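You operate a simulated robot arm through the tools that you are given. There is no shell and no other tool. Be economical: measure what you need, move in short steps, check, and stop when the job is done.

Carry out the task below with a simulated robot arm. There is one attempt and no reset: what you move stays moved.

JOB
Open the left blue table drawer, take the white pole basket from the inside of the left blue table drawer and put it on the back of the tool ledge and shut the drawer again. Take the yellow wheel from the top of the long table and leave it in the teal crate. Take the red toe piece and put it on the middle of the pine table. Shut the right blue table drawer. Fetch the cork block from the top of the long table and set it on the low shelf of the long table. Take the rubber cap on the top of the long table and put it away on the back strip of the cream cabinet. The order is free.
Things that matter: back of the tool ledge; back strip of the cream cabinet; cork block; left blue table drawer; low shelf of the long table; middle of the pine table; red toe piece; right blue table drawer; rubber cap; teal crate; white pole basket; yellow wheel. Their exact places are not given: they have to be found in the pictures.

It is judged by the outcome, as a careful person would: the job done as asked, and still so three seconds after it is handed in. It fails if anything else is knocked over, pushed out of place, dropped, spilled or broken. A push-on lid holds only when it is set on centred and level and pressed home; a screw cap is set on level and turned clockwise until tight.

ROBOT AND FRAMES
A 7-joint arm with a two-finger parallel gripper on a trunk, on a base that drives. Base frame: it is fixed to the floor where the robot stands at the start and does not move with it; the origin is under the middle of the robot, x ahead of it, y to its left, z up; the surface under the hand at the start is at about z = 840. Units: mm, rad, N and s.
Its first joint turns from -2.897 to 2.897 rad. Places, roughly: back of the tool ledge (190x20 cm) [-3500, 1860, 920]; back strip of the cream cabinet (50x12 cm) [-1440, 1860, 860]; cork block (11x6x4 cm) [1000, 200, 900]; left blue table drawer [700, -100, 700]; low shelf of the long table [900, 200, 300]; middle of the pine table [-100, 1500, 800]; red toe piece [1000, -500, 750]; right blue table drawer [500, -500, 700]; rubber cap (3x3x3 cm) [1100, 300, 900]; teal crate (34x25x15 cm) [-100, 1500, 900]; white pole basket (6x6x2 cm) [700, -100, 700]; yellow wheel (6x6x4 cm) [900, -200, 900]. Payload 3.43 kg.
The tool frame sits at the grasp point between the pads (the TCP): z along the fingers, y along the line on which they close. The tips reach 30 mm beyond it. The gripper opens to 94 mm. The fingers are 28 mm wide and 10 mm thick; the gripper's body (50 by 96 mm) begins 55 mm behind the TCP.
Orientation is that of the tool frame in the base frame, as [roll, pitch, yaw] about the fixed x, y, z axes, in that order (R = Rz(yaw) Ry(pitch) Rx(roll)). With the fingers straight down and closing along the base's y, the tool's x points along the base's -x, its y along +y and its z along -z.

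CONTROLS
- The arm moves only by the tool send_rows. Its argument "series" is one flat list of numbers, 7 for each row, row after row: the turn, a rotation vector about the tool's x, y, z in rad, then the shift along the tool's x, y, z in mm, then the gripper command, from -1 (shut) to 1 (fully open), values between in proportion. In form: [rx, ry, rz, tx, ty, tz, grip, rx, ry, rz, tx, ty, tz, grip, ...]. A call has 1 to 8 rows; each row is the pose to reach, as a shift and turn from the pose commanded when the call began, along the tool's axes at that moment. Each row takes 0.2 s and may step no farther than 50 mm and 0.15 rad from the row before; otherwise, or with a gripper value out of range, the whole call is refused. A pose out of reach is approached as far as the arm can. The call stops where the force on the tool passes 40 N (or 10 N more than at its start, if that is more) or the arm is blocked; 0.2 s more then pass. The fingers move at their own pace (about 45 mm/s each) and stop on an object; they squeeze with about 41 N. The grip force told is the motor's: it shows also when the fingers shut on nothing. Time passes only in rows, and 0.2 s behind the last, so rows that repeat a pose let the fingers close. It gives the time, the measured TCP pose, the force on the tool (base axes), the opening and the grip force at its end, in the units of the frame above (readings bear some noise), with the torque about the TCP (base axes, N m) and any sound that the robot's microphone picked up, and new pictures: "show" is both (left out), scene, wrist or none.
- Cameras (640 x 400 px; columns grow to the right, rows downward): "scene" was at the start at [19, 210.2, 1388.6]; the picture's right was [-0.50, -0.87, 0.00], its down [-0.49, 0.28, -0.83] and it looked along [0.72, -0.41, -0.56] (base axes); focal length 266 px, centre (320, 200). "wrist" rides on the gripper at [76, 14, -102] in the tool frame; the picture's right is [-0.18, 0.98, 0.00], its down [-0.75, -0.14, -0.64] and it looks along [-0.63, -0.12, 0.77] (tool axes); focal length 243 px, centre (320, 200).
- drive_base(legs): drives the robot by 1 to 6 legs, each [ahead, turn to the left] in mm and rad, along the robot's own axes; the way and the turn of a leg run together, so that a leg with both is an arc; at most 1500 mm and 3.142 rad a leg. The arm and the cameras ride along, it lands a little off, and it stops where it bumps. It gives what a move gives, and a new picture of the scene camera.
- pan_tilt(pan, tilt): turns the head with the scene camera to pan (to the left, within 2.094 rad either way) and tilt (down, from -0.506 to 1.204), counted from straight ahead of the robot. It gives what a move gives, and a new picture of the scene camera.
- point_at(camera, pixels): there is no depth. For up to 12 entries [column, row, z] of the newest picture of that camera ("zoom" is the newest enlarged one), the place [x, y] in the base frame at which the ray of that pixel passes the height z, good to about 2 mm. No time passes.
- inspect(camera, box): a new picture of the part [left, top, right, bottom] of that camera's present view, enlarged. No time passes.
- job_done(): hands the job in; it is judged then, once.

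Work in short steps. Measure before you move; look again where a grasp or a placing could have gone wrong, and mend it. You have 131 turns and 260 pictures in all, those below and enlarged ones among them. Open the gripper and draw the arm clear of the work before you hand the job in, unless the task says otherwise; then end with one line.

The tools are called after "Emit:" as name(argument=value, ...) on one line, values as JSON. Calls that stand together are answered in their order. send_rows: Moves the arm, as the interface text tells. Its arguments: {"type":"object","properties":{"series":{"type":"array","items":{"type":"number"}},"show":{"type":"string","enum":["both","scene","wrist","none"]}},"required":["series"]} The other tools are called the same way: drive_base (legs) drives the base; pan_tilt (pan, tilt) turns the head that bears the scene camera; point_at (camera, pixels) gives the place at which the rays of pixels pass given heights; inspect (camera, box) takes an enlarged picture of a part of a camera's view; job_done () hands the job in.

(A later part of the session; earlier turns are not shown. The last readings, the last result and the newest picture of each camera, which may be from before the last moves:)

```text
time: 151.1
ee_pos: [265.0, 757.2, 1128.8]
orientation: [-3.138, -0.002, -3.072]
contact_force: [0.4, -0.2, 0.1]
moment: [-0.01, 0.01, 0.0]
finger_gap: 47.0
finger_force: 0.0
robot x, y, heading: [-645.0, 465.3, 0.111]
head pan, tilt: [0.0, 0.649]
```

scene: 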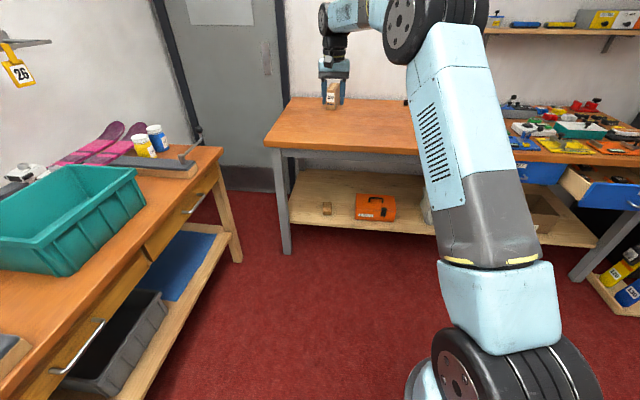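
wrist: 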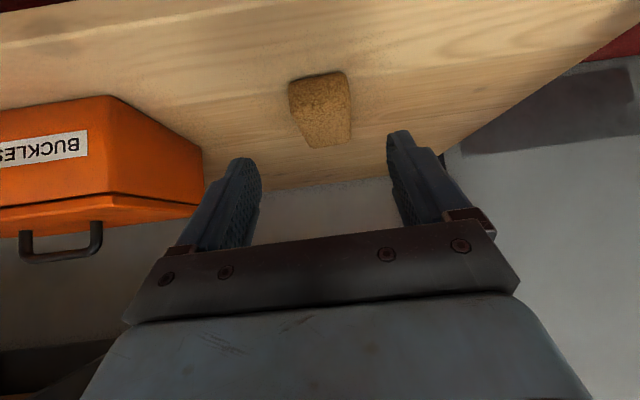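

Cork is done. Next the cap at about (1115,343): retract the arm and drive up to the bench.

Emit:
send_rows(series=[0, 0, 0, 30, -23, 0, 0, 0, 0, 0, 60, -46, 0, 0, 0, 0, 0, 90, -69, 0, 0, 0, 0, 0, 120, -92, 0, 0, 0, 0, 0, 150, -115, 0, 0, 0, 0, 0, 180, -138, 0, 0, 0, 0, 0, 210, -161, 0, 0, 0, 0, 0, 240, -184, 0, 0], show="none")

Emit:
drive_base(legs=[[0, -0.26], [760, 0]])

```text
time: 152.9
ee_pos: [39.8, 557.3, 1131.8]
orientation: [-3.14, -0.002, -3.07]
contact_force: [0.0, 0.1, -0.8]
moment: [0.03, 0.05, -0.04]
finger_gap: 47.3
finger_force: 0.0
robot x, y, heading: [-641.2, 463.5, 0.109]
head pan, tilt: [0.0, 0.649]
```

```text
time: 158.1
ee_pos: [798.4, 255.6, 1131.7]
orientation: [-3.141, -0.002, 2.944]
contact_force: [-0.5, 0.4, -0.2]
moment: [0.0, 0.0, -0.01]
finger_gap: 46.8
finger_force: 0.0
robot x, y, heading: [117.0, 346.0, -0.161]
head pan, tilt: [0.0, 0.649]
```

scene: 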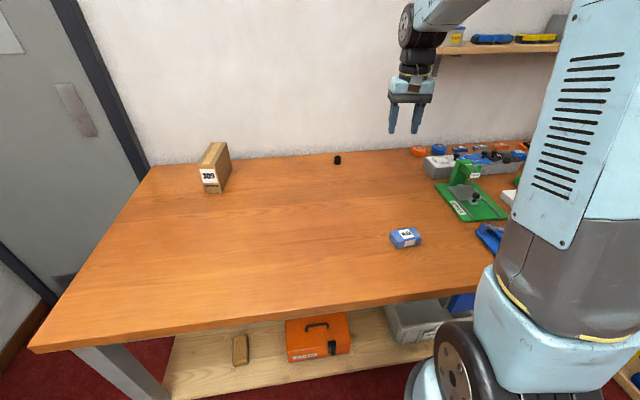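

Emit:
point_at(camera="scene", pixels=[[337, 160, 855], [337, 164, 840], [337, 156, 870]])

Emit:
send_rows(series=[0, 0.0, -0.1, -45, 18, 0, 0, 0, -0.1, -0.2, -90, 36, 0, 0, 0, -0.2, -0.2, -135, 54, 0, 0.2, 0, -0.3, -0.2, -180, 72, 0, 0.2, 0, -0.4, -0.2, -225, 90, 0, 0.2, 0, -0.4, -0.2, -260, 108, 30, 0.2, 0, -0.4, -0.2, -260, 108, 60, 0.2, 0, -0.4, -0.2, -260, 108, 60, 0.2])

```text
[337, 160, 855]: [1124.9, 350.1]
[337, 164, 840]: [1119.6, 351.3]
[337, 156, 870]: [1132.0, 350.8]
```

```text
time: 159.9
ee_pos: [1076.6, 311.1, 1071.2]
orientation: [-3.097, 0.393, -3.129]
contact_force: [0.3, 0.8, 0.1]
moment: [0.03, 0.02, 0.0]
finger_gap: 56.4
finger_force: 0.2
robot x, y, heading: [120.1, 343.4, -0.16]
head pan, tilt: [0.0, 0.649]
```

scene: 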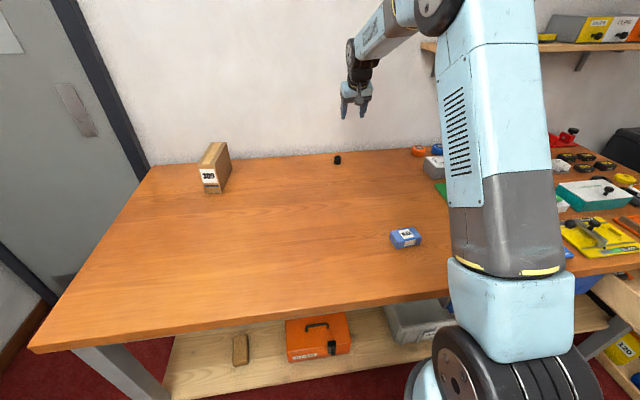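
wrist: 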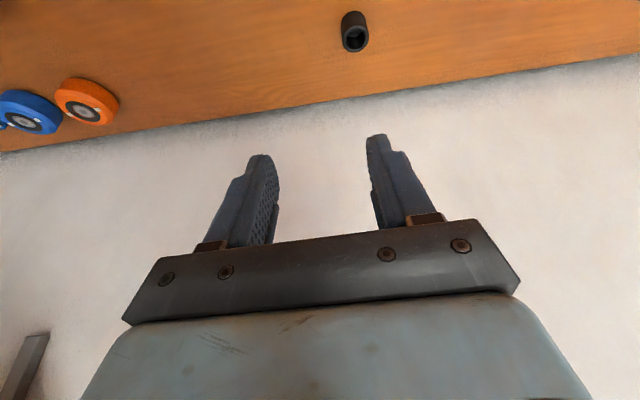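

Emit:
point_at(camera="wrist", pixels=[[355, 40, 870], [343, 25, 855], [367, 22, 855], [354, 14, 868], [450, 75, 840]])

```text
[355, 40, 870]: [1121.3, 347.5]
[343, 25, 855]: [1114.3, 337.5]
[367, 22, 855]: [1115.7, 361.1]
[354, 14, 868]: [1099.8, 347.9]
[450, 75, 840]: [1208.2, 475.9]
```

Cap centre ≈ (1116,349). Approach along, opening ~56 mm, stopping 60 mm above to check.

Emit:
send_rows(series=[0, 0, 0, 0, 20, 25, 0.2, 0, 0, 0, 0, 38, 60, 0.2, 0, 0, 0, 10, 38, 95, 0.2, 0, 0, 0, 23, 38, 133, 0.2, 0, 0, 0, 23, 38, 133, 0.2], show="wrist")

```text
time: 161.1
ee_pos: [1106.6, 344.5, 936.5]
orientation: [-3.098, 0.395, -3.13]
contact_force: [-0.4, 0.8, 0.4]
moment: [0.0, -0.01, 0.03]
finger_gap: 56.5
finger_force: 0.1
robot x, y, heading: [118.6, 346.4, -0.156]
head pan, tilt: [0.0, 0.649]
```

wrist: 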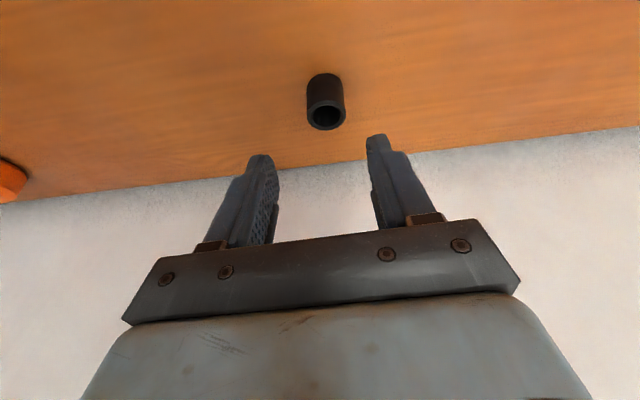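

Emit:
point_at(camera="wrist", pixels=[[326, 113, 870], [307, 95, 855], [344, 92, 855]])

```text
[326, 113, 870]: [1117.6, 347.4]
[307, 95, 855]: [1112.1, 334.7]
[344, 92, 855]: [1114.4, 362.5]
```

Emit:
send_rows(series=[0, 0, 0, 11, 3, 28, 0.2, 0, 0, 0, 22, 5.5, 56.4, 0.2, 0, 0, 0, 22, 5.5, 56.4, -1, 0, 0, 0, 22, 5.5, 56.4, -1, 0, 0, 0, 22, 5.5, 56.4, -1, 0, 0, 0, 10, 5.5, 28, -1, 0, 0, 0, -5, 5.5, -10, -1], show="wrist")

```text
time: 162.7
ee_pos: [1104.7, 348.3, 946.5]
orientation: [-3.099, 0.395, -3.128]
contact_force: [-0.9, -0.3, -0.9]
moment: [0.0, 0.02, 0.01]
finger_gap: 24.4
finger_force: 41.0
robot x, y, heading: [115.5, 343.3, -0.161]
head pan, tilt: [0.0, 0.649]
```

wrist: 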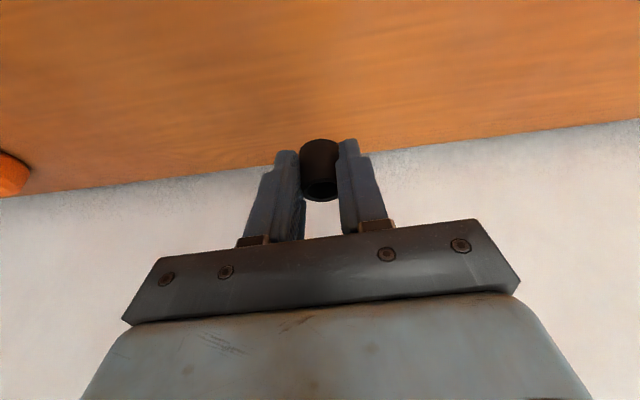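

Cap gripped (24.4 mm). Raise and retract, then back straight toward the cream cabinet.

Emit:
send_rows(series=[0, 0, 0, 15, 0, -40, -1, 0, 0, 0, 45, 0, -78, -1, 0, 0, 0, 75, 0, -116, -1, 0, 0, 0, 105, 0, -154, -1, 0, 0, 0, 137, 0, -190, -1, 0, 0, 0, 170, 0, -225, -1, 0, 0, 0, 203, 0, -260, -1, 0, 0, 0, 238, 0, -293, -1], show="none")

Emit:
drive_base(legs=[[-120, 0], [0, -0.13], [-1450, 0]])

Emit:
drive_base(legs=[[0, 0.9]])

Emit:
drive_base(legs=[[0, 0.9]])

```text
time: 164.5
ee_pos: [772.4, 359.3, 1125.1]
orientation: [-3.097, 0.393, -3.126]
contact_force: [1.3, -1.2, -0.5]
moment: [-0.01, 0.05, 0.04]
finger_gap: 24.8
finger_force: 40.8
robot x, y, heading: [119.2, 347.5, -0.157]
head pan, tilt: [0.0, 0.649]
```

```text
time: 173.2
ee_pos: [-730.8, 701.3, 1127.5]
orientation: [-3.099, 0.395, 3.052]
contact_force: [1.2, -0.8, -0.2]
moment: [0.0, 0.0, 0.01]
finger_gap: 24.8
finger_force: 40.2
robot x, y, heading: [-1383.8, 754.1, -0.264]
head pan, tilt: [0.0, 0.649]
```

scene: 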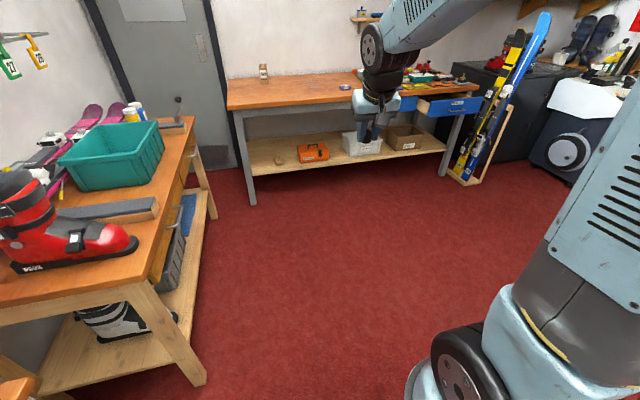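

```text
time: 176.0
ee_pos: [-904.9, 1205.9, 1128.6]
orientation: [-3.098, 0.397, -2.391]
contact_force: [0.2, 0.3, -0.1]
moment: [-0.02, 0.01, 0.01]
finger_gap: 24.9
finger_force: 40.7
robot x, y, heading: [-1353.7, 707.9, 0.614]
head pan, tilt: [0.0, 0.649]
stopped in leg 1: the robot was blocked; the commanded pose is now the measured one
```

scene: 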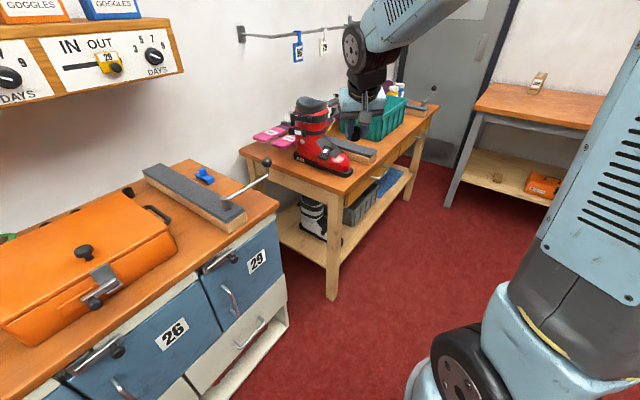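

```text
time: 178.8
ee_pos: [-1430.2, 1383.7, 1128.4]
orientation: [-3.096, 0.395, -1.541]
contact_force: [1.4, 0.3, -1.0]
moment: [0.04, 0.05, 0.02]
finger_gap: 25.2
finger_force: 41.0
robot x, y, heading: [-1299.6, 712.7, 1.502]
head pan, tilt: [0.0, 0.649]
stopped in leg 1: the robot was blocked; the commanded pose is now the measured one
```

scene: 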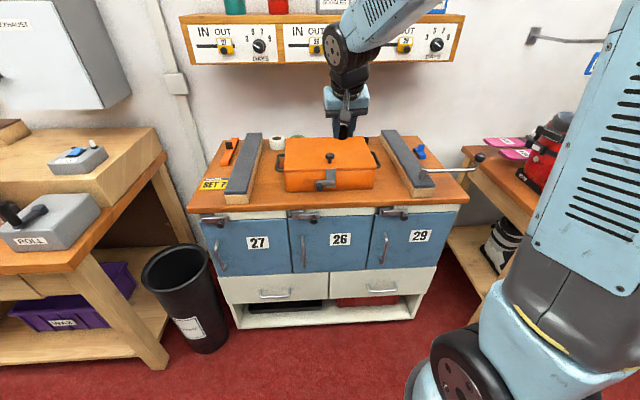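

Emit:
inspect(camera="scene", box=[180, 90, 480, 220])

Emit:
point_at(camera="scene", pixels=[[330, 208, 860], [300, 134, 860], [235, 136, 860], [295, 162, 860], [375, 165, 900], [277, 147, 860], [395, 134, 860], [415, 190, 900], [320, 63, 1200], [320, 63, 1250], [460, 175, 860], [195, 205, 860]])

```text
2.13 times, centred on (330, 155) of scene
```

zoom: 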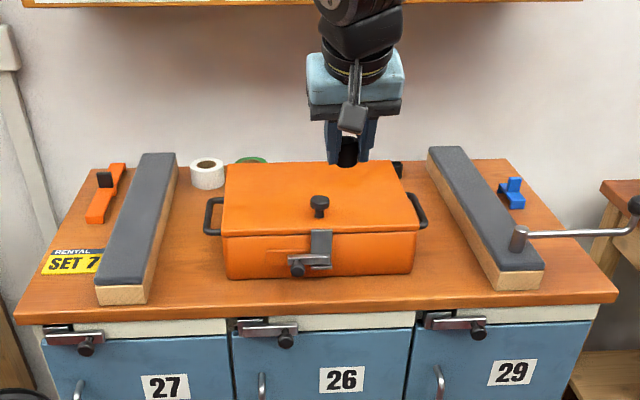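

```text
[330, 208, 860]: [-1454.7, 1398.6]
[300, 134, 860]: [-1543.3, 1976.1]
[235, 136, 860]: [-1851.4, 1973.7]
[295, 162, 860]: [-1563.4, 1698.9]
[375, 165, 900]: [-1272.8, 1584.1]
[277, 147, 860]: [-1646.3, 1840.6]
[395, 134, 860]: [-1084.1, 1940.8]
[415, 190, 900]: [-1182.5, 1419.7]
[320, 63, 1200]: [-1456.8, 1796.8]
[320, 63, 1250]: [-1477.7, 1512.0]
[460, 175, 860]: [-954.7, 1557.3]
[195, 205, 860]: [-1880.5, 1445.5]
```

Behind the orange box there are a tape roll, something green and something black on the back strip; I need a view from above. Retract 120 mm and drive 230 mm closer.

Emit:
send_rows(series=[0, 0, 0, 37, 0, -15, -1, 0, 0, 0, 74, 0, -31, -1, 0, 0, 0, 111, 0, -46, -1], show="none")

Emit:
drive_base(legs=[[0, 0.06], [230, 0]])

Emit:
inspect(camera="wrist", box=[0, 0, 640, 400])

```text
time: 179.6
ee_pos: [-1428.1, 1263.5, 1128.1]
orientation: [-3.096, 0.394, -1.54]
contact_force: [-0.3, 0.9, 0.2]
moment: [-0.02, -0.01, -0.01]
finger_gap: 24.8
finger_force: 40.9
robot x, y, heading: [-1300.5, 711.0, 1.5]
head pan, tilt: [0.0, 0.649]
```

```text
time: 181.8
ee_pos: [-1456.7, 1486.1, 1128.8]
orientation: [-3.095, 0.396, -1.481]
contact_force: [0.5, 0.2, -0.2]
moment: [-0.01, 0.0, -0.03]
finger_gap: 25.2
finger_force: 40.6
robot x, y, heading: [-1300.0, 938.4, 1.561]
head pan, tilt: [0.0, 0.649]
```

scene: 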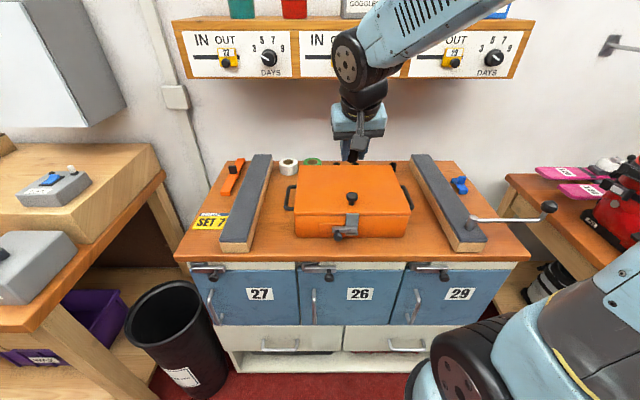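

```text
1.00 times, centred on (320, 200) of wrist (not enlarged: the box is as wide or as high as the picture)
```

zoom: 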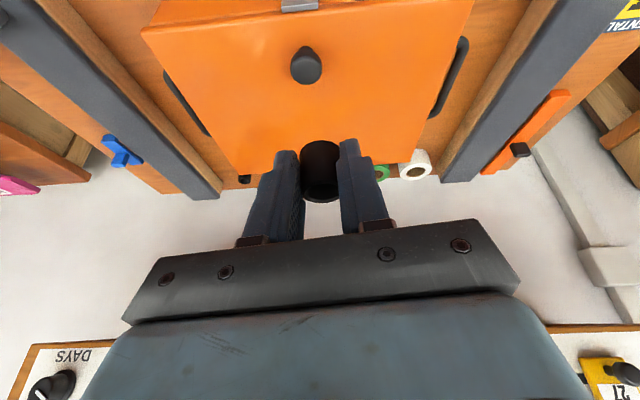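

Emit:
point_at(camera="zoom", pixels=[[180, 194, 860], [245, 182, 870], [383, 172, 870], [415, 168, 880], [470, 182, 860], [245, 173, 950], [420, 158, 950], [150, 30, 950], [475, 5, 950], [305, 60, 980], [445, 178, 900], [215, 195, 900]])

Emit:
point_at(camera="scene", pixels=[[297, 203, 950], [412, 203, 950], [294, 233, 862], [411, 236, 862], [297, 168, 950], [395, 163, 950], [289, 168, 862], [310, 162, 870], [390, 164, 880], [290, 77, 1200], [290, 77, 1250], [245, 262, 860]])

```text
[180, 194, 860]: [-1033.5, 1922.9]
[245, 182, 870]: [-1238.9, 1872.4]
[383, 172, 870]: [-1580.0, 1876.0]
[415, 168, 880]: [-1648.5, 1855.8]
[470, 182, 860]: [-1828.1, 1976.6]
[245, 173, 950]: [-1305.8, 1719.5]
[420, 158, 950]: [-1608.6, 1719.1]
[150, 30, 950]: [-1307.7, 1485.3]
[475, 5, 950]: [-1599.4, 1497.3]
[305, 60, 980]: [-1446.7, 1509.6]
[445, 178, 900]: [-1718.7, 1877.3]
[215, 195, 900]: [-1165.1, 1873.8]
```

```text
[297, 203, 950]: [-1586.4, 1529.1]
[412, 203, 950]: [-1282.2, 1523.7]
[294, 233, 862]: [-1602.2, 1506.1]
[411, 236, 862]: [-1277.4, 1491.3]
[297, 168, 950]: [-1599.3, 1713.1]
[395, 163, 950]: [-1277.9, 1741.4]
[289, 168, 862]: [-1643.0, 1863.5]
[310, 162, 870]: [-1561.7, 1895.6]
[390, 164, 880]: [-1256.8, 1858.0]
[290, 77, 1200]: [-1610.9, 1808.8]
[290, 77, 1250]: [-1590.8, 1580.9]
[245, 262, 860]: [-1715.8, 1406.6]
```

Emit:
point_at(camera="zoom", pixels=[[35, 346, 1180], [35, 346, 1200], [35, 346, 1220], [35, 346, 1250], [35, 346, 1300]])

Emit:
point_at(camera="scene", pixels=[[510, 78, 1180], [510, 78, 1200], [510, 78, 1220], [510, 78, 1240]])

```text
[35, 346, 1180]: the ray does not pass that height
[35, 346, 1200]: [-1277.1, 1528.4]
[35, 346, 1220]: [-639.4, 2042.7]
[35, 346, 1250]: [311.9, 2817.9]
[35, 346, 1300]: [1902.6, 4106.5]
```

```text
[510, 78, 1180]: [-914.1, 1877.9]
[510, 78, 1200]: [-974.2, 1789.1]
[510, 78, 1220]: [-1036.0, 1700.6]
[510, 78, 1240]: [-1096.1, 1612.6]
```

Box occupies y 1500–1705 (top ≈965, knob higher), shelf underside ≈1208 at y≥1765; free back-strip spot at x≈-1420, y≈1885. Move over the box to just behind its rear edge.

Emit:
send_rows(series=[0, 0, 0, -37, -8.7, 25.5, -1, 0, 0, 0, -74, -17.3, 51, -1, 0, 0, 0, -111, -26, 76.5, -1, 0, 0, 0, -129, -32.6, 106, -1, 0, 0, 0, -147.3, -39.2, 136, -1, 0, 0, 0, -165.5, -45.8, 165.8, -1, 0, 0, 0, -183.6, -52.4, 195.5, -1])

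```text
time: 183.4
ee_pos: [-1419.4, 1733.8, 1021.8]
orientation: [-3.096, 0.395, -1.481]
contact_force: [0.4, 0.0, -0.4]
moment: [0.01, -0.01, 0.02]
finger_gap: 25.0
finger_force: 41.0
robot x, y, heading: [-1299.3, 937.9, 1.558]
head pan, tilt: [0.0, 0.649]
```

scene: 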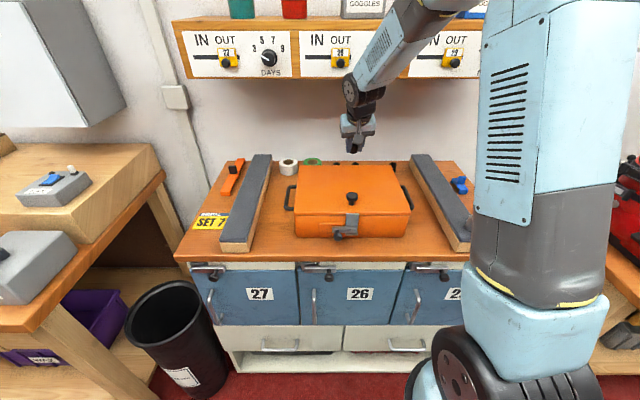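
wrist: 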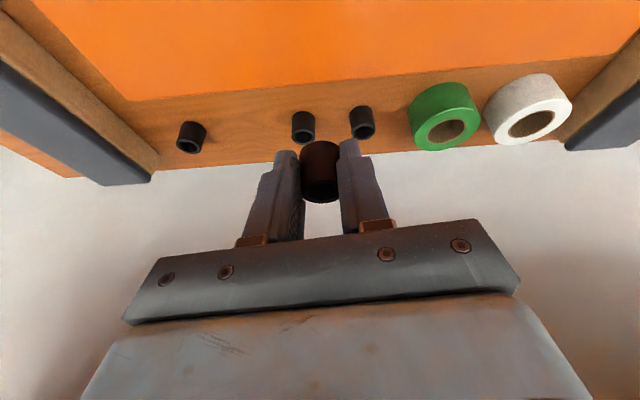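

A row of caps stands on the strip, with a gap between (190,137) and (303,125). That is the obvious place; measure it.

Emit:
point_at(camera="wrist", pixels=[[187, 144, 890], [303, 135, 890], [362, 132, 890], [194, 122, 862], [303, 112, 862], [360, 107, 862], [247, 118, 862], [200, 97, 862], [400, 145, 862], [100, 170, 862], [400, 80, 862]])

```text
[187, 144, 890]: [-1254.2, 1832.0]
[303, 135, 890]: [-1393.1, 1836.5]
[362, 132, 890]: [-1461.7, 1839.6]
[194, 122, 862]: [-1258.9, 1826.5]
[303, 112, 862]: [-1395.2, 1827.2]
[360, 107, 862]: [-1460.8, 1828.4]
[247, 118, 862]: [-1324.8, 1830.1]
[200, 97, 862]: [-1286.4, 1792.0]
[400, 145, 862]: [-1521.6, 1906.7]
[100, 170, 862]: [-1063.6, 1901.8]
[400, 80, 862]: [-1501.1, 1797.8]
```

Emit:
point_at(camera="wrist", pixels=[[140, 98, 950], [140, 98, 965], [300, 82, 950], [300, 82, 965], [300, 88, 862], [460, 68, 960]])

```text
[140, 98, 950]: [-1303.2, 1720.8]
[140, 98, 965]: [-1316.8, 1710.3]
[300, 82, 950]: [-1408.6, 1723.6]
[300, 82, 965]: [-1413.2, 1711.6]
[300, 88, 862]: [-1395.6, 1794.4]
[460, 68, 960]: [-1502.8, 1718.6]
```

Slot centre is x≈-1325, between neighbours at -1257 and -1393. Go there and descend behind the box (cap at y≈1862, keeping the camera clear of the box).

Emit:
send_rows(series=[0, 0, 0, 1.3, -47, 0, -1, 0, 0, 0, 2.7, -94.5, 0, -1, 0, 0, 0, -2.6, -95, 32.5, -1, 0, 0, 0, -8, -95.4, 65, -1, 0, 0, 0, -19.6, -96.4, 89, -1, 0, 0, 0, -31.3, -97.4, 112.6, -1, 0, 0, 0, -44, -98.4, 133, -1, 0, 0, 0, -56.4, -99.4, 153.4, -1])

```text
time: 185.2
ee_pos: [-1321.4, 1852.6, 909.1]
orientation: [-3.097, 0.395, -1.482]
contact_force: [0.2, 0.3, 0.1]
moment: [-0.01, -0.03, 0.01]
finger_gap: 24.9
finger_force: 40.7
robot x, y, heading: [-1300.7, 939.7, 1.562]
head pan, tilt: [0.0, 0.649]
```

scene: 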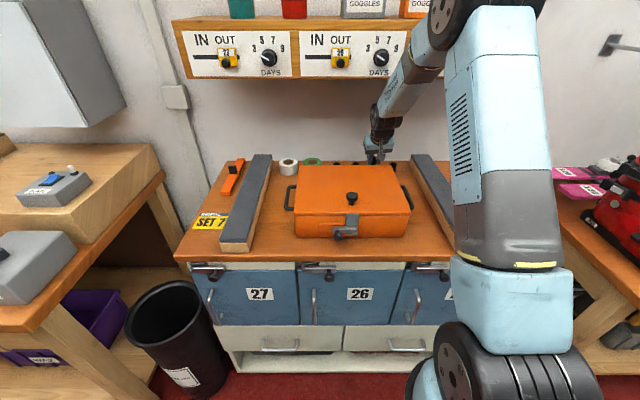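
wrist: 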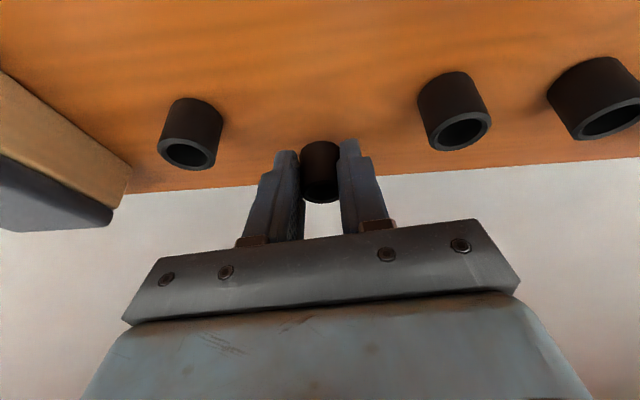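

Centred between neighbours. Lower gently until contact.

Emit:
send_rows(series=[0, 0, 0, 2, 0, 5, -1, 0, 0, 0, 3.5, 0, 8.3, -1, 0, 0, 0, 4.6, 0, 11, -1, 0, 0, 0, 5.8, 0, 13.8, -1, 0, 0, 0, 6.9, 0, 16.6, -1, 0, 0, 0, 8.1, 0, 19.4, -1, 0, 0, 0, 9.2, 0, 22.2, -1], show="wrist")

```text
time: 186.3
ee_pos: [-1322.6, 1855.5, 896.6]
orientation: [-3.096, 0.403, -1.484]
contact_force: [-0.6, -0.7, 6.8]
moment: [-0.08, 0.07, 0.01]
finger_gap: 25.0
finger_force: 41.0
robot x, y, heading: [-1302.5, 939.3, 1.558]
head pan, tilt: [0.0, 0.649]
stopped in row 5: the force on the tool passed its limit at 47 N (the readings are from after the stop); the commanded pose is now the measured one
```

wrist: 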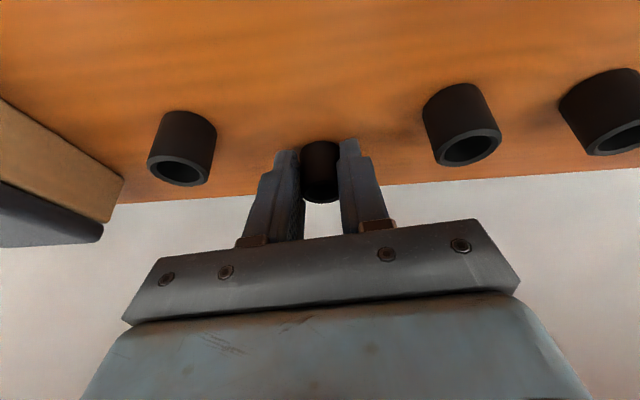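

Cap stands on the strip. Open to ~48 mm and withdraw up and back along the same path.

Emit:
send_rows(series=[0, 0, 0, 0, 0, 0, 0, 0, 0, 0, 0, 0, 0, 0, 0, 0, 0, 6.9, 0, -22.4, 0, 0, 0, 0, 22.3, 0, -50.4, 0, 0, 0, 0, 34, 0, -74, 0, 0, 0, 0, 45.8, 0, -98, 0, 0, 0, 0, 52, 0, -128, 0, 0, 0, 0, 58.5, 0, -158.6, 0], show="wrist")

```text
time: 188.1
ee_pos: [-1320.6, 1738.0, 1018.6]
orientation: [-3.096, 0.399, -1.483]
contact_force: [0.7, -0.4, 0.0]
moment: [-0.02, 0.0, 0.04]
finger_gap: 46.8
finger_force: 0.1
robot x, y, heading: [-1302.4, 938.5, 1.562]
head pan, tilt: [0.0, 0.649]
```

wrist: 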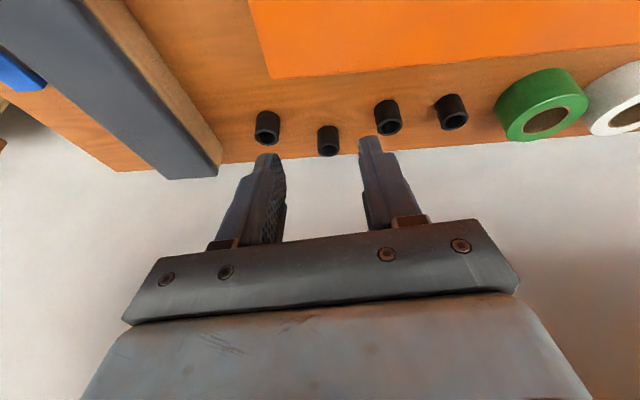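

Cap is in the row on the back strip. Raise, untilt, and drive back to the bench; next: the right drawer and the toe piece.

Emit:
send_rows(series=[0, 0, 0, 30, 0, -38, -1, 0, 0.1, 0, 68, 0, -68, -1, 0, 0.2, 0, 106, 0, -98, -1, 0, 0.3, 0, 144, 0, -128, -1, 0, 0.4, 0, 182, 0, -158, -1, 0, 0.4, 0, 220, 0, -170, -1], show="none")

Emit:
drive_base(legs=[[-1000, 0], [0, -0.85]])

Emit:
drive_base(legs=[[0, -0.85]])

```text
time: 189.5
ee_pos: [-1303.7, 1468.3, 1088.6]
orientation: [-3.098, -0.002, -1.498]
contact_force: [-0.4, 0.6, -0.8]
moment: [-0.06, -0.02, 0.01]
finger_gap: 0.1
finger_force: 33.2
robot x, y, heading: [-1302.1, 942.3, 1.56]
head pan, tilt: [0.0, 0.649]
```

```text
time: 197.3
ee_pos: [-916.9, 283.9, 1088.1]
orientation: [-3.099, 0.003, -2.36]
contact_force: [0.1, -0.1, -0.8]
moment: [0.0, 0.01, -0.03]
finger_gap: 0.0
finger_force: 32.6
robot x, y, heading: [-1349.6, -28.7, 0.695]
head pan, tilt: [0.0, 0.649]
```

scene: 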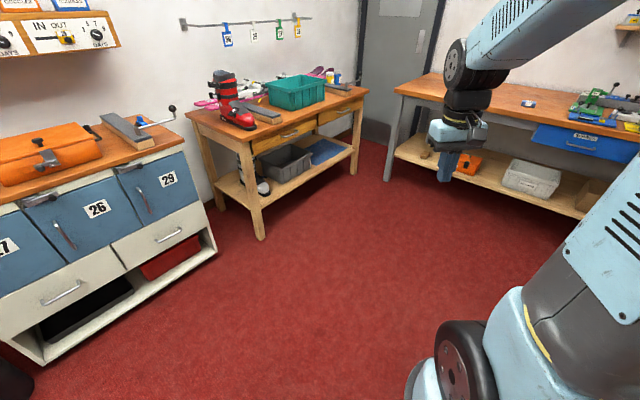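

```text
time: 200.1
ee_pos: [-836.8, -142.7, 1088.2]
orientation: [-3.1, 0.0, 3.072]
contact_force: [0.0, -1.0, 0.4]
moment: [0.01, -0.01, 0.02]
finger_gap: 0.0
finger_force: 33.3
robot x, y, heading: [-1346.1, 27.7, -0.142]
head pan, tilt: [0.0, 0.649]
```

scene: 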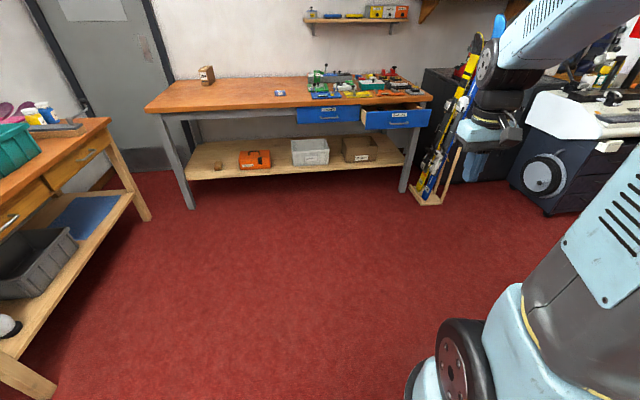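

Emit:
point_at(camera="scene", pixels=[[362, 117, 760], [431, 119, 760], [397, 121, 740], [297, 115, 760], [358, 115, 760], [327, 117, 740], [434, 97, 840]])

Emit:
inspect(camera="scene", box=[280, 70, 440, 170])

```text
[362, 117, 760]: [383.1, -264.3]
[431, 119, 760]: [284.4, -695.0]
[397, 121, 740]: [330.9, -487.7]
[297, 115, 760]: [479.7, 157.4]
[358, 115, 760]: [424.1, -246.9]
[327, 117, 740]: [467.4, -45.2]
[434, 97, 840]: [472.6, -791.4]
```

```text
4.00 times, centred on (360, 120) of scene
```

zoom: 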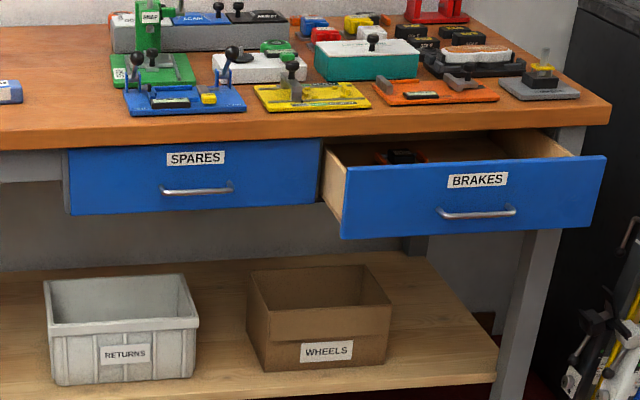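

Right drawer front is at x≈330, y≈-480 (z 670–800). Drive to about (-380,-400), facing the bench.

Emit:
drive_base(legs=[[0, -0.275], [1050, 0], [0, 0.417]])

Emit:
pan_tilt(pan=-0.2, tilt=0.7)

```text
time: 208.1
ee_pos: [145.9, -500.4, 1090.3]
orientation: [-3.101, 0.003, -3.07]
contact_force: [-0.9, -0.3, -0.4]
moment: [0.01, -0.01, -0.01]
finger_gap: 0.2
finger_force: 32.7
robot x, y, heading: [-380.2, -425.7, 0.005]
head pan, tilt: [0.0, 0.649]
```

scene: 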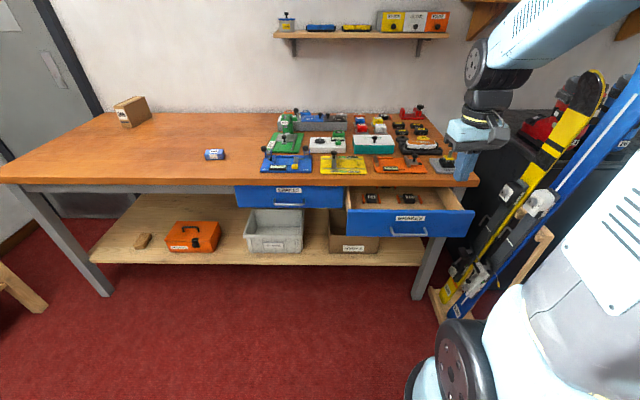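

```text
time: 208.8
ee_pos: [146.1, -500.3, 1090.8]
orientation: [-3.099, 0.002, -3.07]
contact_force: [-0.4, 0.0, -0.6]
moment: [-0.04, 0.01, -0.01]
finger_gap: 0.4
finger_force: 33.1
robot x, y, heading: [-379.6, -425.2, 0.005]
head pan, tilt: [-0.201, 0.7]
```

scene: 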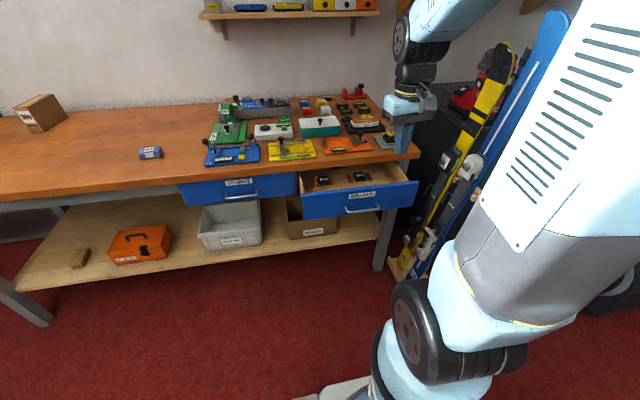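

Emit:
point_at(camera="scene", pixels=[[302, 190, 790], [417, 182, 790], [305, 221, 680], [415, 205, 680], [347, 209, 720], [378, 206, 720], [182, 184, 790], [296, 174, 790], [186, 207, 680], [322, 181, 740], [295, 172, 800]])

```text
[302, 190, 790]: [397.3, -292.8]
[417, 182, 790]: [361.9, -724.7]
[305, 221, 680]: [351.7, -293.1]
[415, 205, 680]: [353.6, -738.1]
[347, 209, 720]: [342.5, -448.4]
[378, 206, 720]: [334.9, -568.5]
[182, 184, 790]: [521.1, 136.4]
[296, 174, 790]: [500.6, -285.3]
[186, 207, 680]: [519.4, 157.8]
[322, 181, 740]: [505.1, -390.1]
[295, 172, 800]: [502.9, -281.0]
```

Drawer face x≈360, spans y -293..-730, top ≈800; closed front is x≈515. Bring the closed, tilted fingers before the face above the handle.

Emit:
send_rows(series=[0, -0.1, 0, -19, -2.6, 39, -1, 0, -0.2, 0, -38, -5, 78, -1, 0, -0.3, 0, -57, -8, 118, -1, 0, -0.4, 0, -76, -10.5, 157, -1, 0, -0.5, 0, -95, -13, 196, -1, 0, -0.6, 0, -114, -16, 235, -1, 0, -0.7, 0, -133, -18, 275, -1, 0, -0.78, 0, -150, -21, 314, -1])

```text
time: 210.6
ee_pos: [298.2, -525.1, 777.9]
orientation: [-3.082, 0.783, -3.03]
contact_force: [-0.3, 0.5, 0.4]
moment: [0.01, 0.01, 0.01]
finger_gap: 0.0
finger_force: 33.2
robot x, y, heading: [-380.7, -427.0, 0.002]
head pan, tilt: [-0.201, 0.7]
```

scene: 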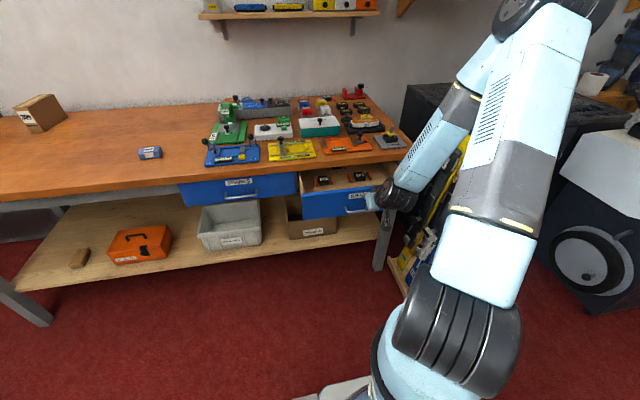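
wrist: 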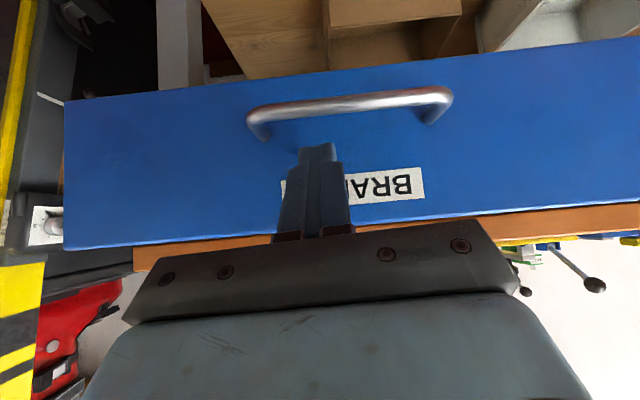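

Tips are just above the handle. Push forward 180 mm along +x.

Emit:
send_rows(series=[0, 0, 0, -16, -2.5, 16, -1, 0, 0, 0, -32, -5, 32, -1, 0, 0, 0, -48, -7.5, 48, -1, 0, 0, 0, -64, -10, 64, -1, 0, 0, 0, -80, -12.5, 80, -1, 0, 0, 0, -96, -15, 96, -1, 0, 0, 0, -112, -17.5, 112, -1, 0, 0, 0, -127, -20, 126.5, -1])

```text
time: 212.4
ee_pos: [479.5, -529.4, 778.6]
orientation: [-3.084, 0.781, -3.03]
contact_force: [-8.9, 0.9, 2.6]
moment: [0.06, 0.02, 0.05]
finger_gap: 0.1
finger_force: 32.7
robot x, y, heading: [-380.4, -425.3, 0.001]
head pan, tilt: [-0.201, 0.7]
```

scene: 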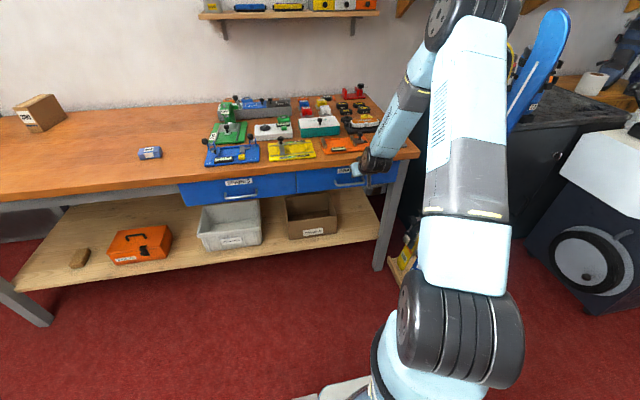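
wrist: 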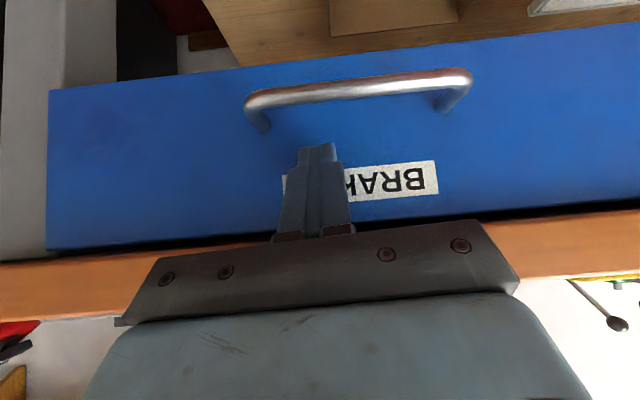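

Still moving freely (-9 N). Push a bit further until it stops.

Emit:
send_rows(series=[0, 0, 0, -6, -1, 6, -1, 0, 0, 0, -12, -2, 12, -1, 0, 0, 0, -18, -3, 18, -1, 0, 0, 0, -24, -4, 24, -1, 0, 0, 0, -30, -5, 30, -1], show="none")

```text
time: 212.7
ee_pos: [478.0, -530.1, 778.2]
orientation: [-3.087, 0.771, -3.03]
contact_force: [-16.8, 1.3, 6.1]
moment: [-0.04, -0.04, 0.01]
finger_gap: 0.0
finger_force: 33.5
robot x, y, heading: [-382.0, -426.7, -0.001]
head pan, tilt: [-0.201, 0.7]
stopped in row 1: the force on the tool passed its limit at 55 N (the readings are from after the stop); the commanded pose is now the measured one
```

It's home (55 N stop). Retreat, raise the arm untilting, then drive up to the bench for the toe piece.

Emit:
send_rows(series=[0, 0, 0, 34, 0, -34, -1, 0, 0, 0, 69, 0, -68, -1, 0, 0.13, 0, 36, 0, -102, -1, 0, 0.26, 0, 3, 0, -136, -1, 0, 0.39, 0, -30, 0, -170, -1, 0, 0.52, 0, -63, 0, -204, -1, 0, 0.65, 0, -96, 0, -238, -1, 0, 0.77, 0, -130, 0, -272, -1], show="none")

Emit:
drive_base(legs=[[410, 0]])

Emit:
inspect(camera="wrist", box=[0, 0, 640, 400])

```text
time: 214.5
ee_pos: [381.0, -524.6, 1062.9]
orientation: [-3.102, 0.003, -3.07]
contact_force: [1.1, -0.2, -0.7]
moment: [0.02, 0.01, 0.02]
finger_gap: 0.1
finger_force: 32.9
robot x, y, heading: [-383.0, -425.7, 0.004]
head pan, tilt: [-0.201, 0.7]
```

```text
time: 217.0
ee_pos: [780.7, -527.4, 1062.3]
orientation: [-3.103, 0.003, -3.07]
contact_force: [-0.2, 0.3, 0.4]
moment: [-0.01, 0.0, -0.01]
finger_gap: 0.0
finger_force: 33.0
robot x, y, heading: [18.9, -424.1, -0.002]
head pan, tilt: [-0.201, 0.7]
```

scene: 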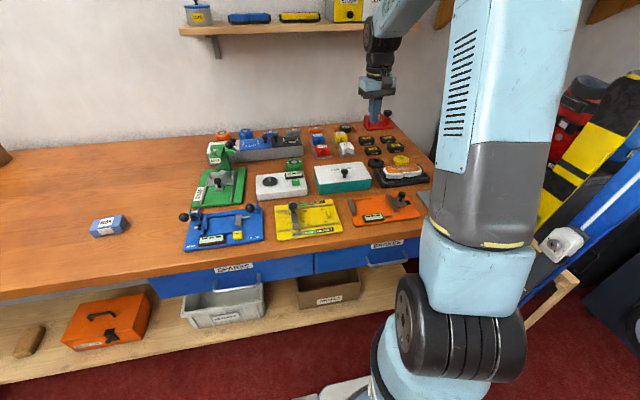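

```text
1.00 times, centred on (320, 200) of wrist (not enlarged: the box is as wide or as high as the picture)
```

zoom: 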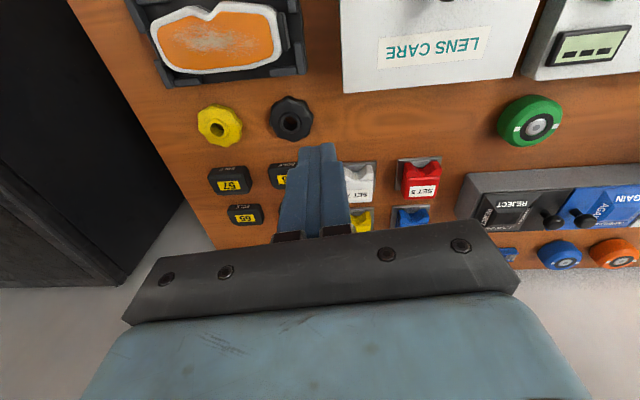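

Both drawer fronts are flush. Measure the red toe piece.

Emit:
inspect(camera="wrist", box=[330, 130, 490, 230])

Emit:
point_at(camera="zoom", pixels=[[265, 115, 842], [445, 108, 842], [290, 170, 870], [435, 150, 870], [295, 270, 880], [440, 245, 880], [360, 205, 885], [270, 290, 842], [410, 180, 870], [180, 150, 870], [290, 315, 880], [400, 310, 880]])

```text
4.00 times, centred on (410, 180) of wrist
```

zoom: 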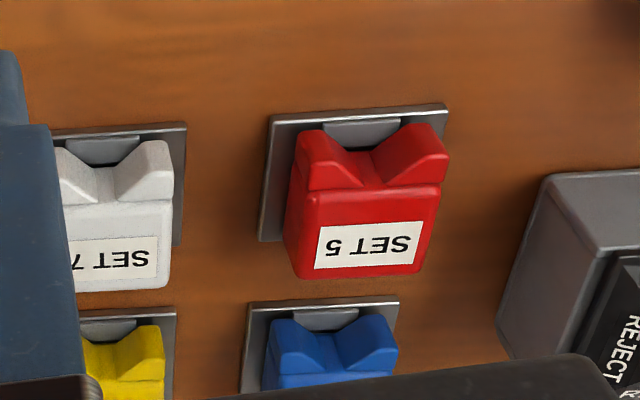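

```text
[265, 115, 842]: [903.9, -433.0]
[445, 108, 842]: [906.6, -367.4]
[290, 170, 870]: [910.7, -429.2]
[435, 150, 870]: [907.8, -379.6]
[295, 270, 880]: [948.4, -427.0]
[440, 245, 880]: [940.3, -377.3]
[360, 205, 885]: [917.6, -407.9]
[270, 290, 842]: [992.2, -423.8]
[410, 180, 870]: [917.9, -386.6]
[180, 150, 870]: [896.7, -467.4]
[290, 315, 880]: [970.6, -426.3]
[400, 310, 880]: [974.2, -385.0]
```

Toe piece centre (928,-403), body 50 mm wide in y. Go above it with a 66 mm opening.

Emit:
send_rows(series=[0.01, 0, 0.02, -31, 23, 12, 0.4, 0.02, 0, 0.04, -62, 46, 24, 0.4, 0.03, 0, 0.06, -93, 68, 36, 0.4, 0.04, 0, 0.07, -124, 91, 48, 0.4, 0.04, 0, 0.07, -155.5, 113.6, 60, 0.4, 0.04, 0, 0.07, -155.5, 113.6, 90, 0.4], show="wrist")

```text
time: 218.4
ee_pos: [930.7, -406.7, 969.1]
orientation: [-3.062, 0.009, -3.141]
contact_force: [0.0, 0.0, 0.5]
moment: [-0.01, 0.04, 0.02]
finger_gap: 66.1
finger_force: 0.0
robot x, y, heading: [20.4, -428.2, -0.001]
head pan, tilt: [-0.201, 0.7]
```

wrist: 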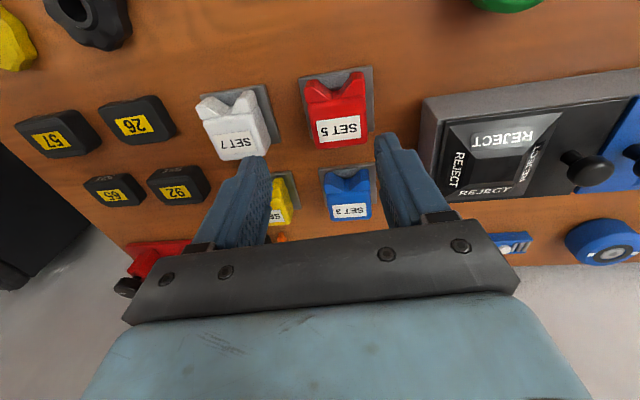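

Emit:
point_at(camera="wrist", pixels=[[315, 140, 880], [368, 135, 880], [308, 90, 875], [364, 78, 875], [210, 158, 880], [268, 150, 880], [300, 85, 842], [372, 68, 842], [422, 150, 890], [327, 220, 880]])

```text
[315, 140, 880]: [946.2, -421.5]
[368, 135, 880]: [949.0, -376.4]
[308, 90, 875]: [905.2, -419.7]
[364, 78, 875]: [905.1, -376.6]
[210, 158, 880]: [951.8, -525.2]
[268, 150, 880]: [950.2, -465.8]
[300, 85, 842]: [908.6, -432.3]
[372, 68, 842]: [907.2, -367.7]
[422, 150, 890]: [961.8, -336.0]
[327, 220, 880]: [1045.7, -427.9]
```

Toe centre (927,-399). Straighten the tool and descend to z≈879, then grip.

Emit:
send_rows(series=[-0.04, 0, 0, 2, 8, 10, 0.4, -0.08, 0, 0, 4, 10.5, 35, 0.4, -0.08, 0, 0, 4, 13, 65, 0.4, -0.08, 0, 0, 4, 14.9, 90, 0.4, -0.08, 0, 0, 4, 14.9, 90, -1, -0.08, 0, 0, 4, 14.9, 90, -1, -0.08, 0, 0, 4, 14.9, 90, -1], show="wrist")

```text
time: 220.0
ee_pos: [925.7, -399.4, 875.6]
orientation: [-3.141, 0.008, -3.138]
contact_force: [-0.9, -0.4, 4.0]
moment: [-0.07, -0.18, 0.01]
finger_gap: 51.7
finger_force: 40.6
robot x, y, heading: [16.8, -423.4, -0.0]
head pan, tilt: [-0.201, 0.7]
```

wrist: 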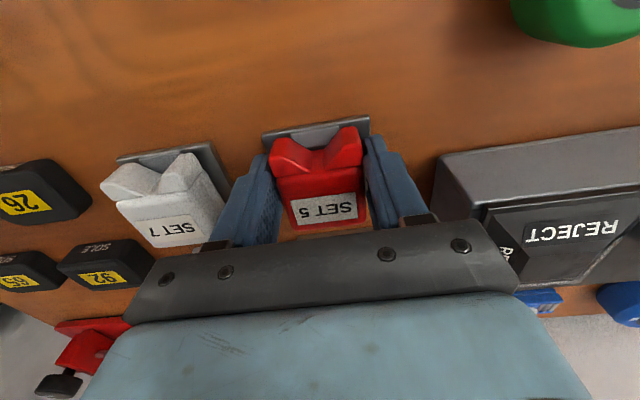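

Gripped (51.7 mm). Lift.

Emit:
send_rows(series=[0, 0, 0, 0, 0, -15, -1, 0, 0, 0, 0, 0, -50, -1, 0, 0, 0, 0, 0, -90, -1, 0, 0, 0, 0, 0, -135, -1, 0, 0, 0, 0, 0, -180, -1, 0, 0, 0, 20, 0, -220, -1, 0, 0, 0, 60, 0, -235, -1, 0, 0, 0, 105, 0, -250, -1], show="wrist")

```text
time: 221.8
ee_pos: [817.8, -397.5, 1125.1]
orientation: [3.141, 0.007, -3.139]
contact_force: [1.2, 0.5, -3.6]
moment: [0.0, 0.07, 0.0]
finger_gap: 51.7
finger_force: 40.5
robot x, y, heading: [19.7, -425.1, 0.0]
head pan, tilt: [-0.201, 0.7]
```

wrist: 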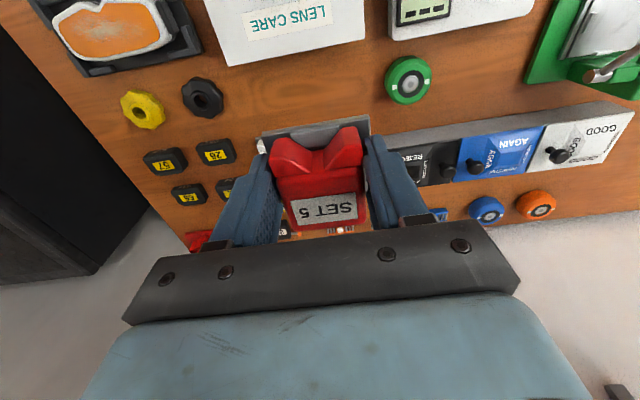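

Toe piece with its plate is held. Drive to the pine table in short legs.

Emit:
drive_base(legs=[[-240, 0], [0, 0.7]])

Emit:
drive_base(legs=[[0, 0.65], [1080, 0]])

```text
time: 225.8
ee_pos: [367.2, 112.3, 1127.2]
orientation: [-3.14, 0.007, -2.437]
contact_force: [0.2, -0.3, -2.2]
moment: [-0.04, -0.03, -0.02]
finger_gap: 51.6
finger_force: 40.8
robot x, y, heading: [-192.3, -461.5, 0.699]
head pan, tilt: [-0.201, 0.7]
```

scene: 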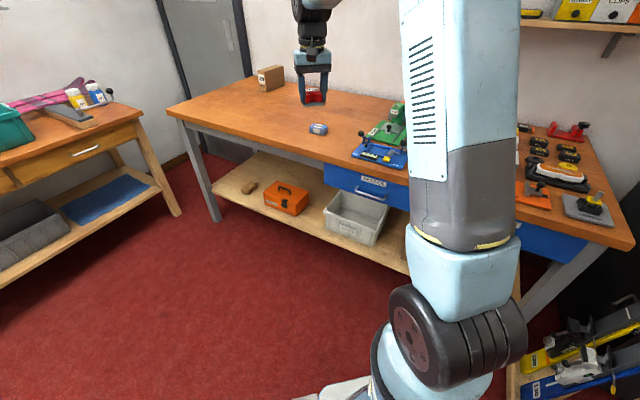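

```text
time: 233.3
ee_pos: [127.5, 1374.6, 1127.2]
orientation: [3.141, 0.005, -1.785]
contact_force: [0.0, -0.7, -2.5]
moment: [0.0, 0.05, -0.02]
finger_gap: 51.8
finger_force: 40.6
robot x, y, heading: [34.3, 578.5, 1.347]
head pan, tilt: [-0.201, 0.7]
```

scene: 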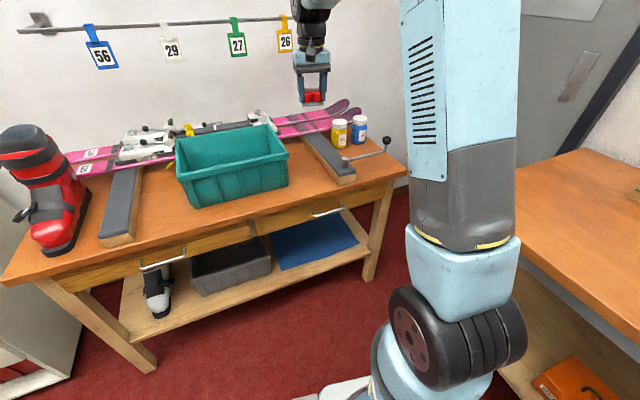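

Measure the free areas beside the crate and the table's extents.

Emit:
point_at(camera="scene", pixels=[[0, 285, 800], [405, 170, 800], [290, 186, 800], [192, 206, 800], [325, 184, 800], [303, 140, 800], [285, 145, 800], [300, 170, 800], [135, 237, 800], [148, 175, 800], [176, 190, 800], [265, 230, 800]])

Emit:
inspect(camera="scene", box=[100, 100, 400, 270])

```text
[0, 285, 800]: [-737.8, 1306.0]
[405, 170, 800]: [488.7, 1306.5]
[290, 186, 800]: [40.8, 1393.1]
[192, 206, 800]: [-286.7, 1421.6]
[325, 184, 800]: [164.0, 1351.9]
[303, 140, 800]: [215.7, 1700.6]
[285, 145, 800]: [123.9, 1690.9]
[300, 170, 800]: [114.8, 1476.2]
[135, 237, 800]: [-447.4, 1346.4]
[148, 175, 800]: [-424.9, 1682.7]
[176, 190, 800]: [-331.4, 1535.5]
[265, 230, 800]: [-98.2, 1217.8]
```

```text
2.13 times, centred on (250, 185) of scene
```

zoom: 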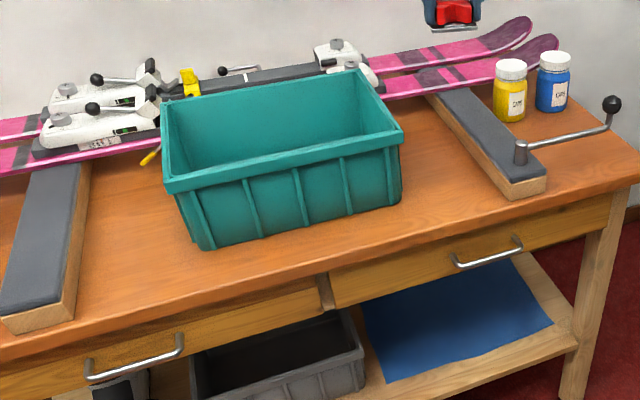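

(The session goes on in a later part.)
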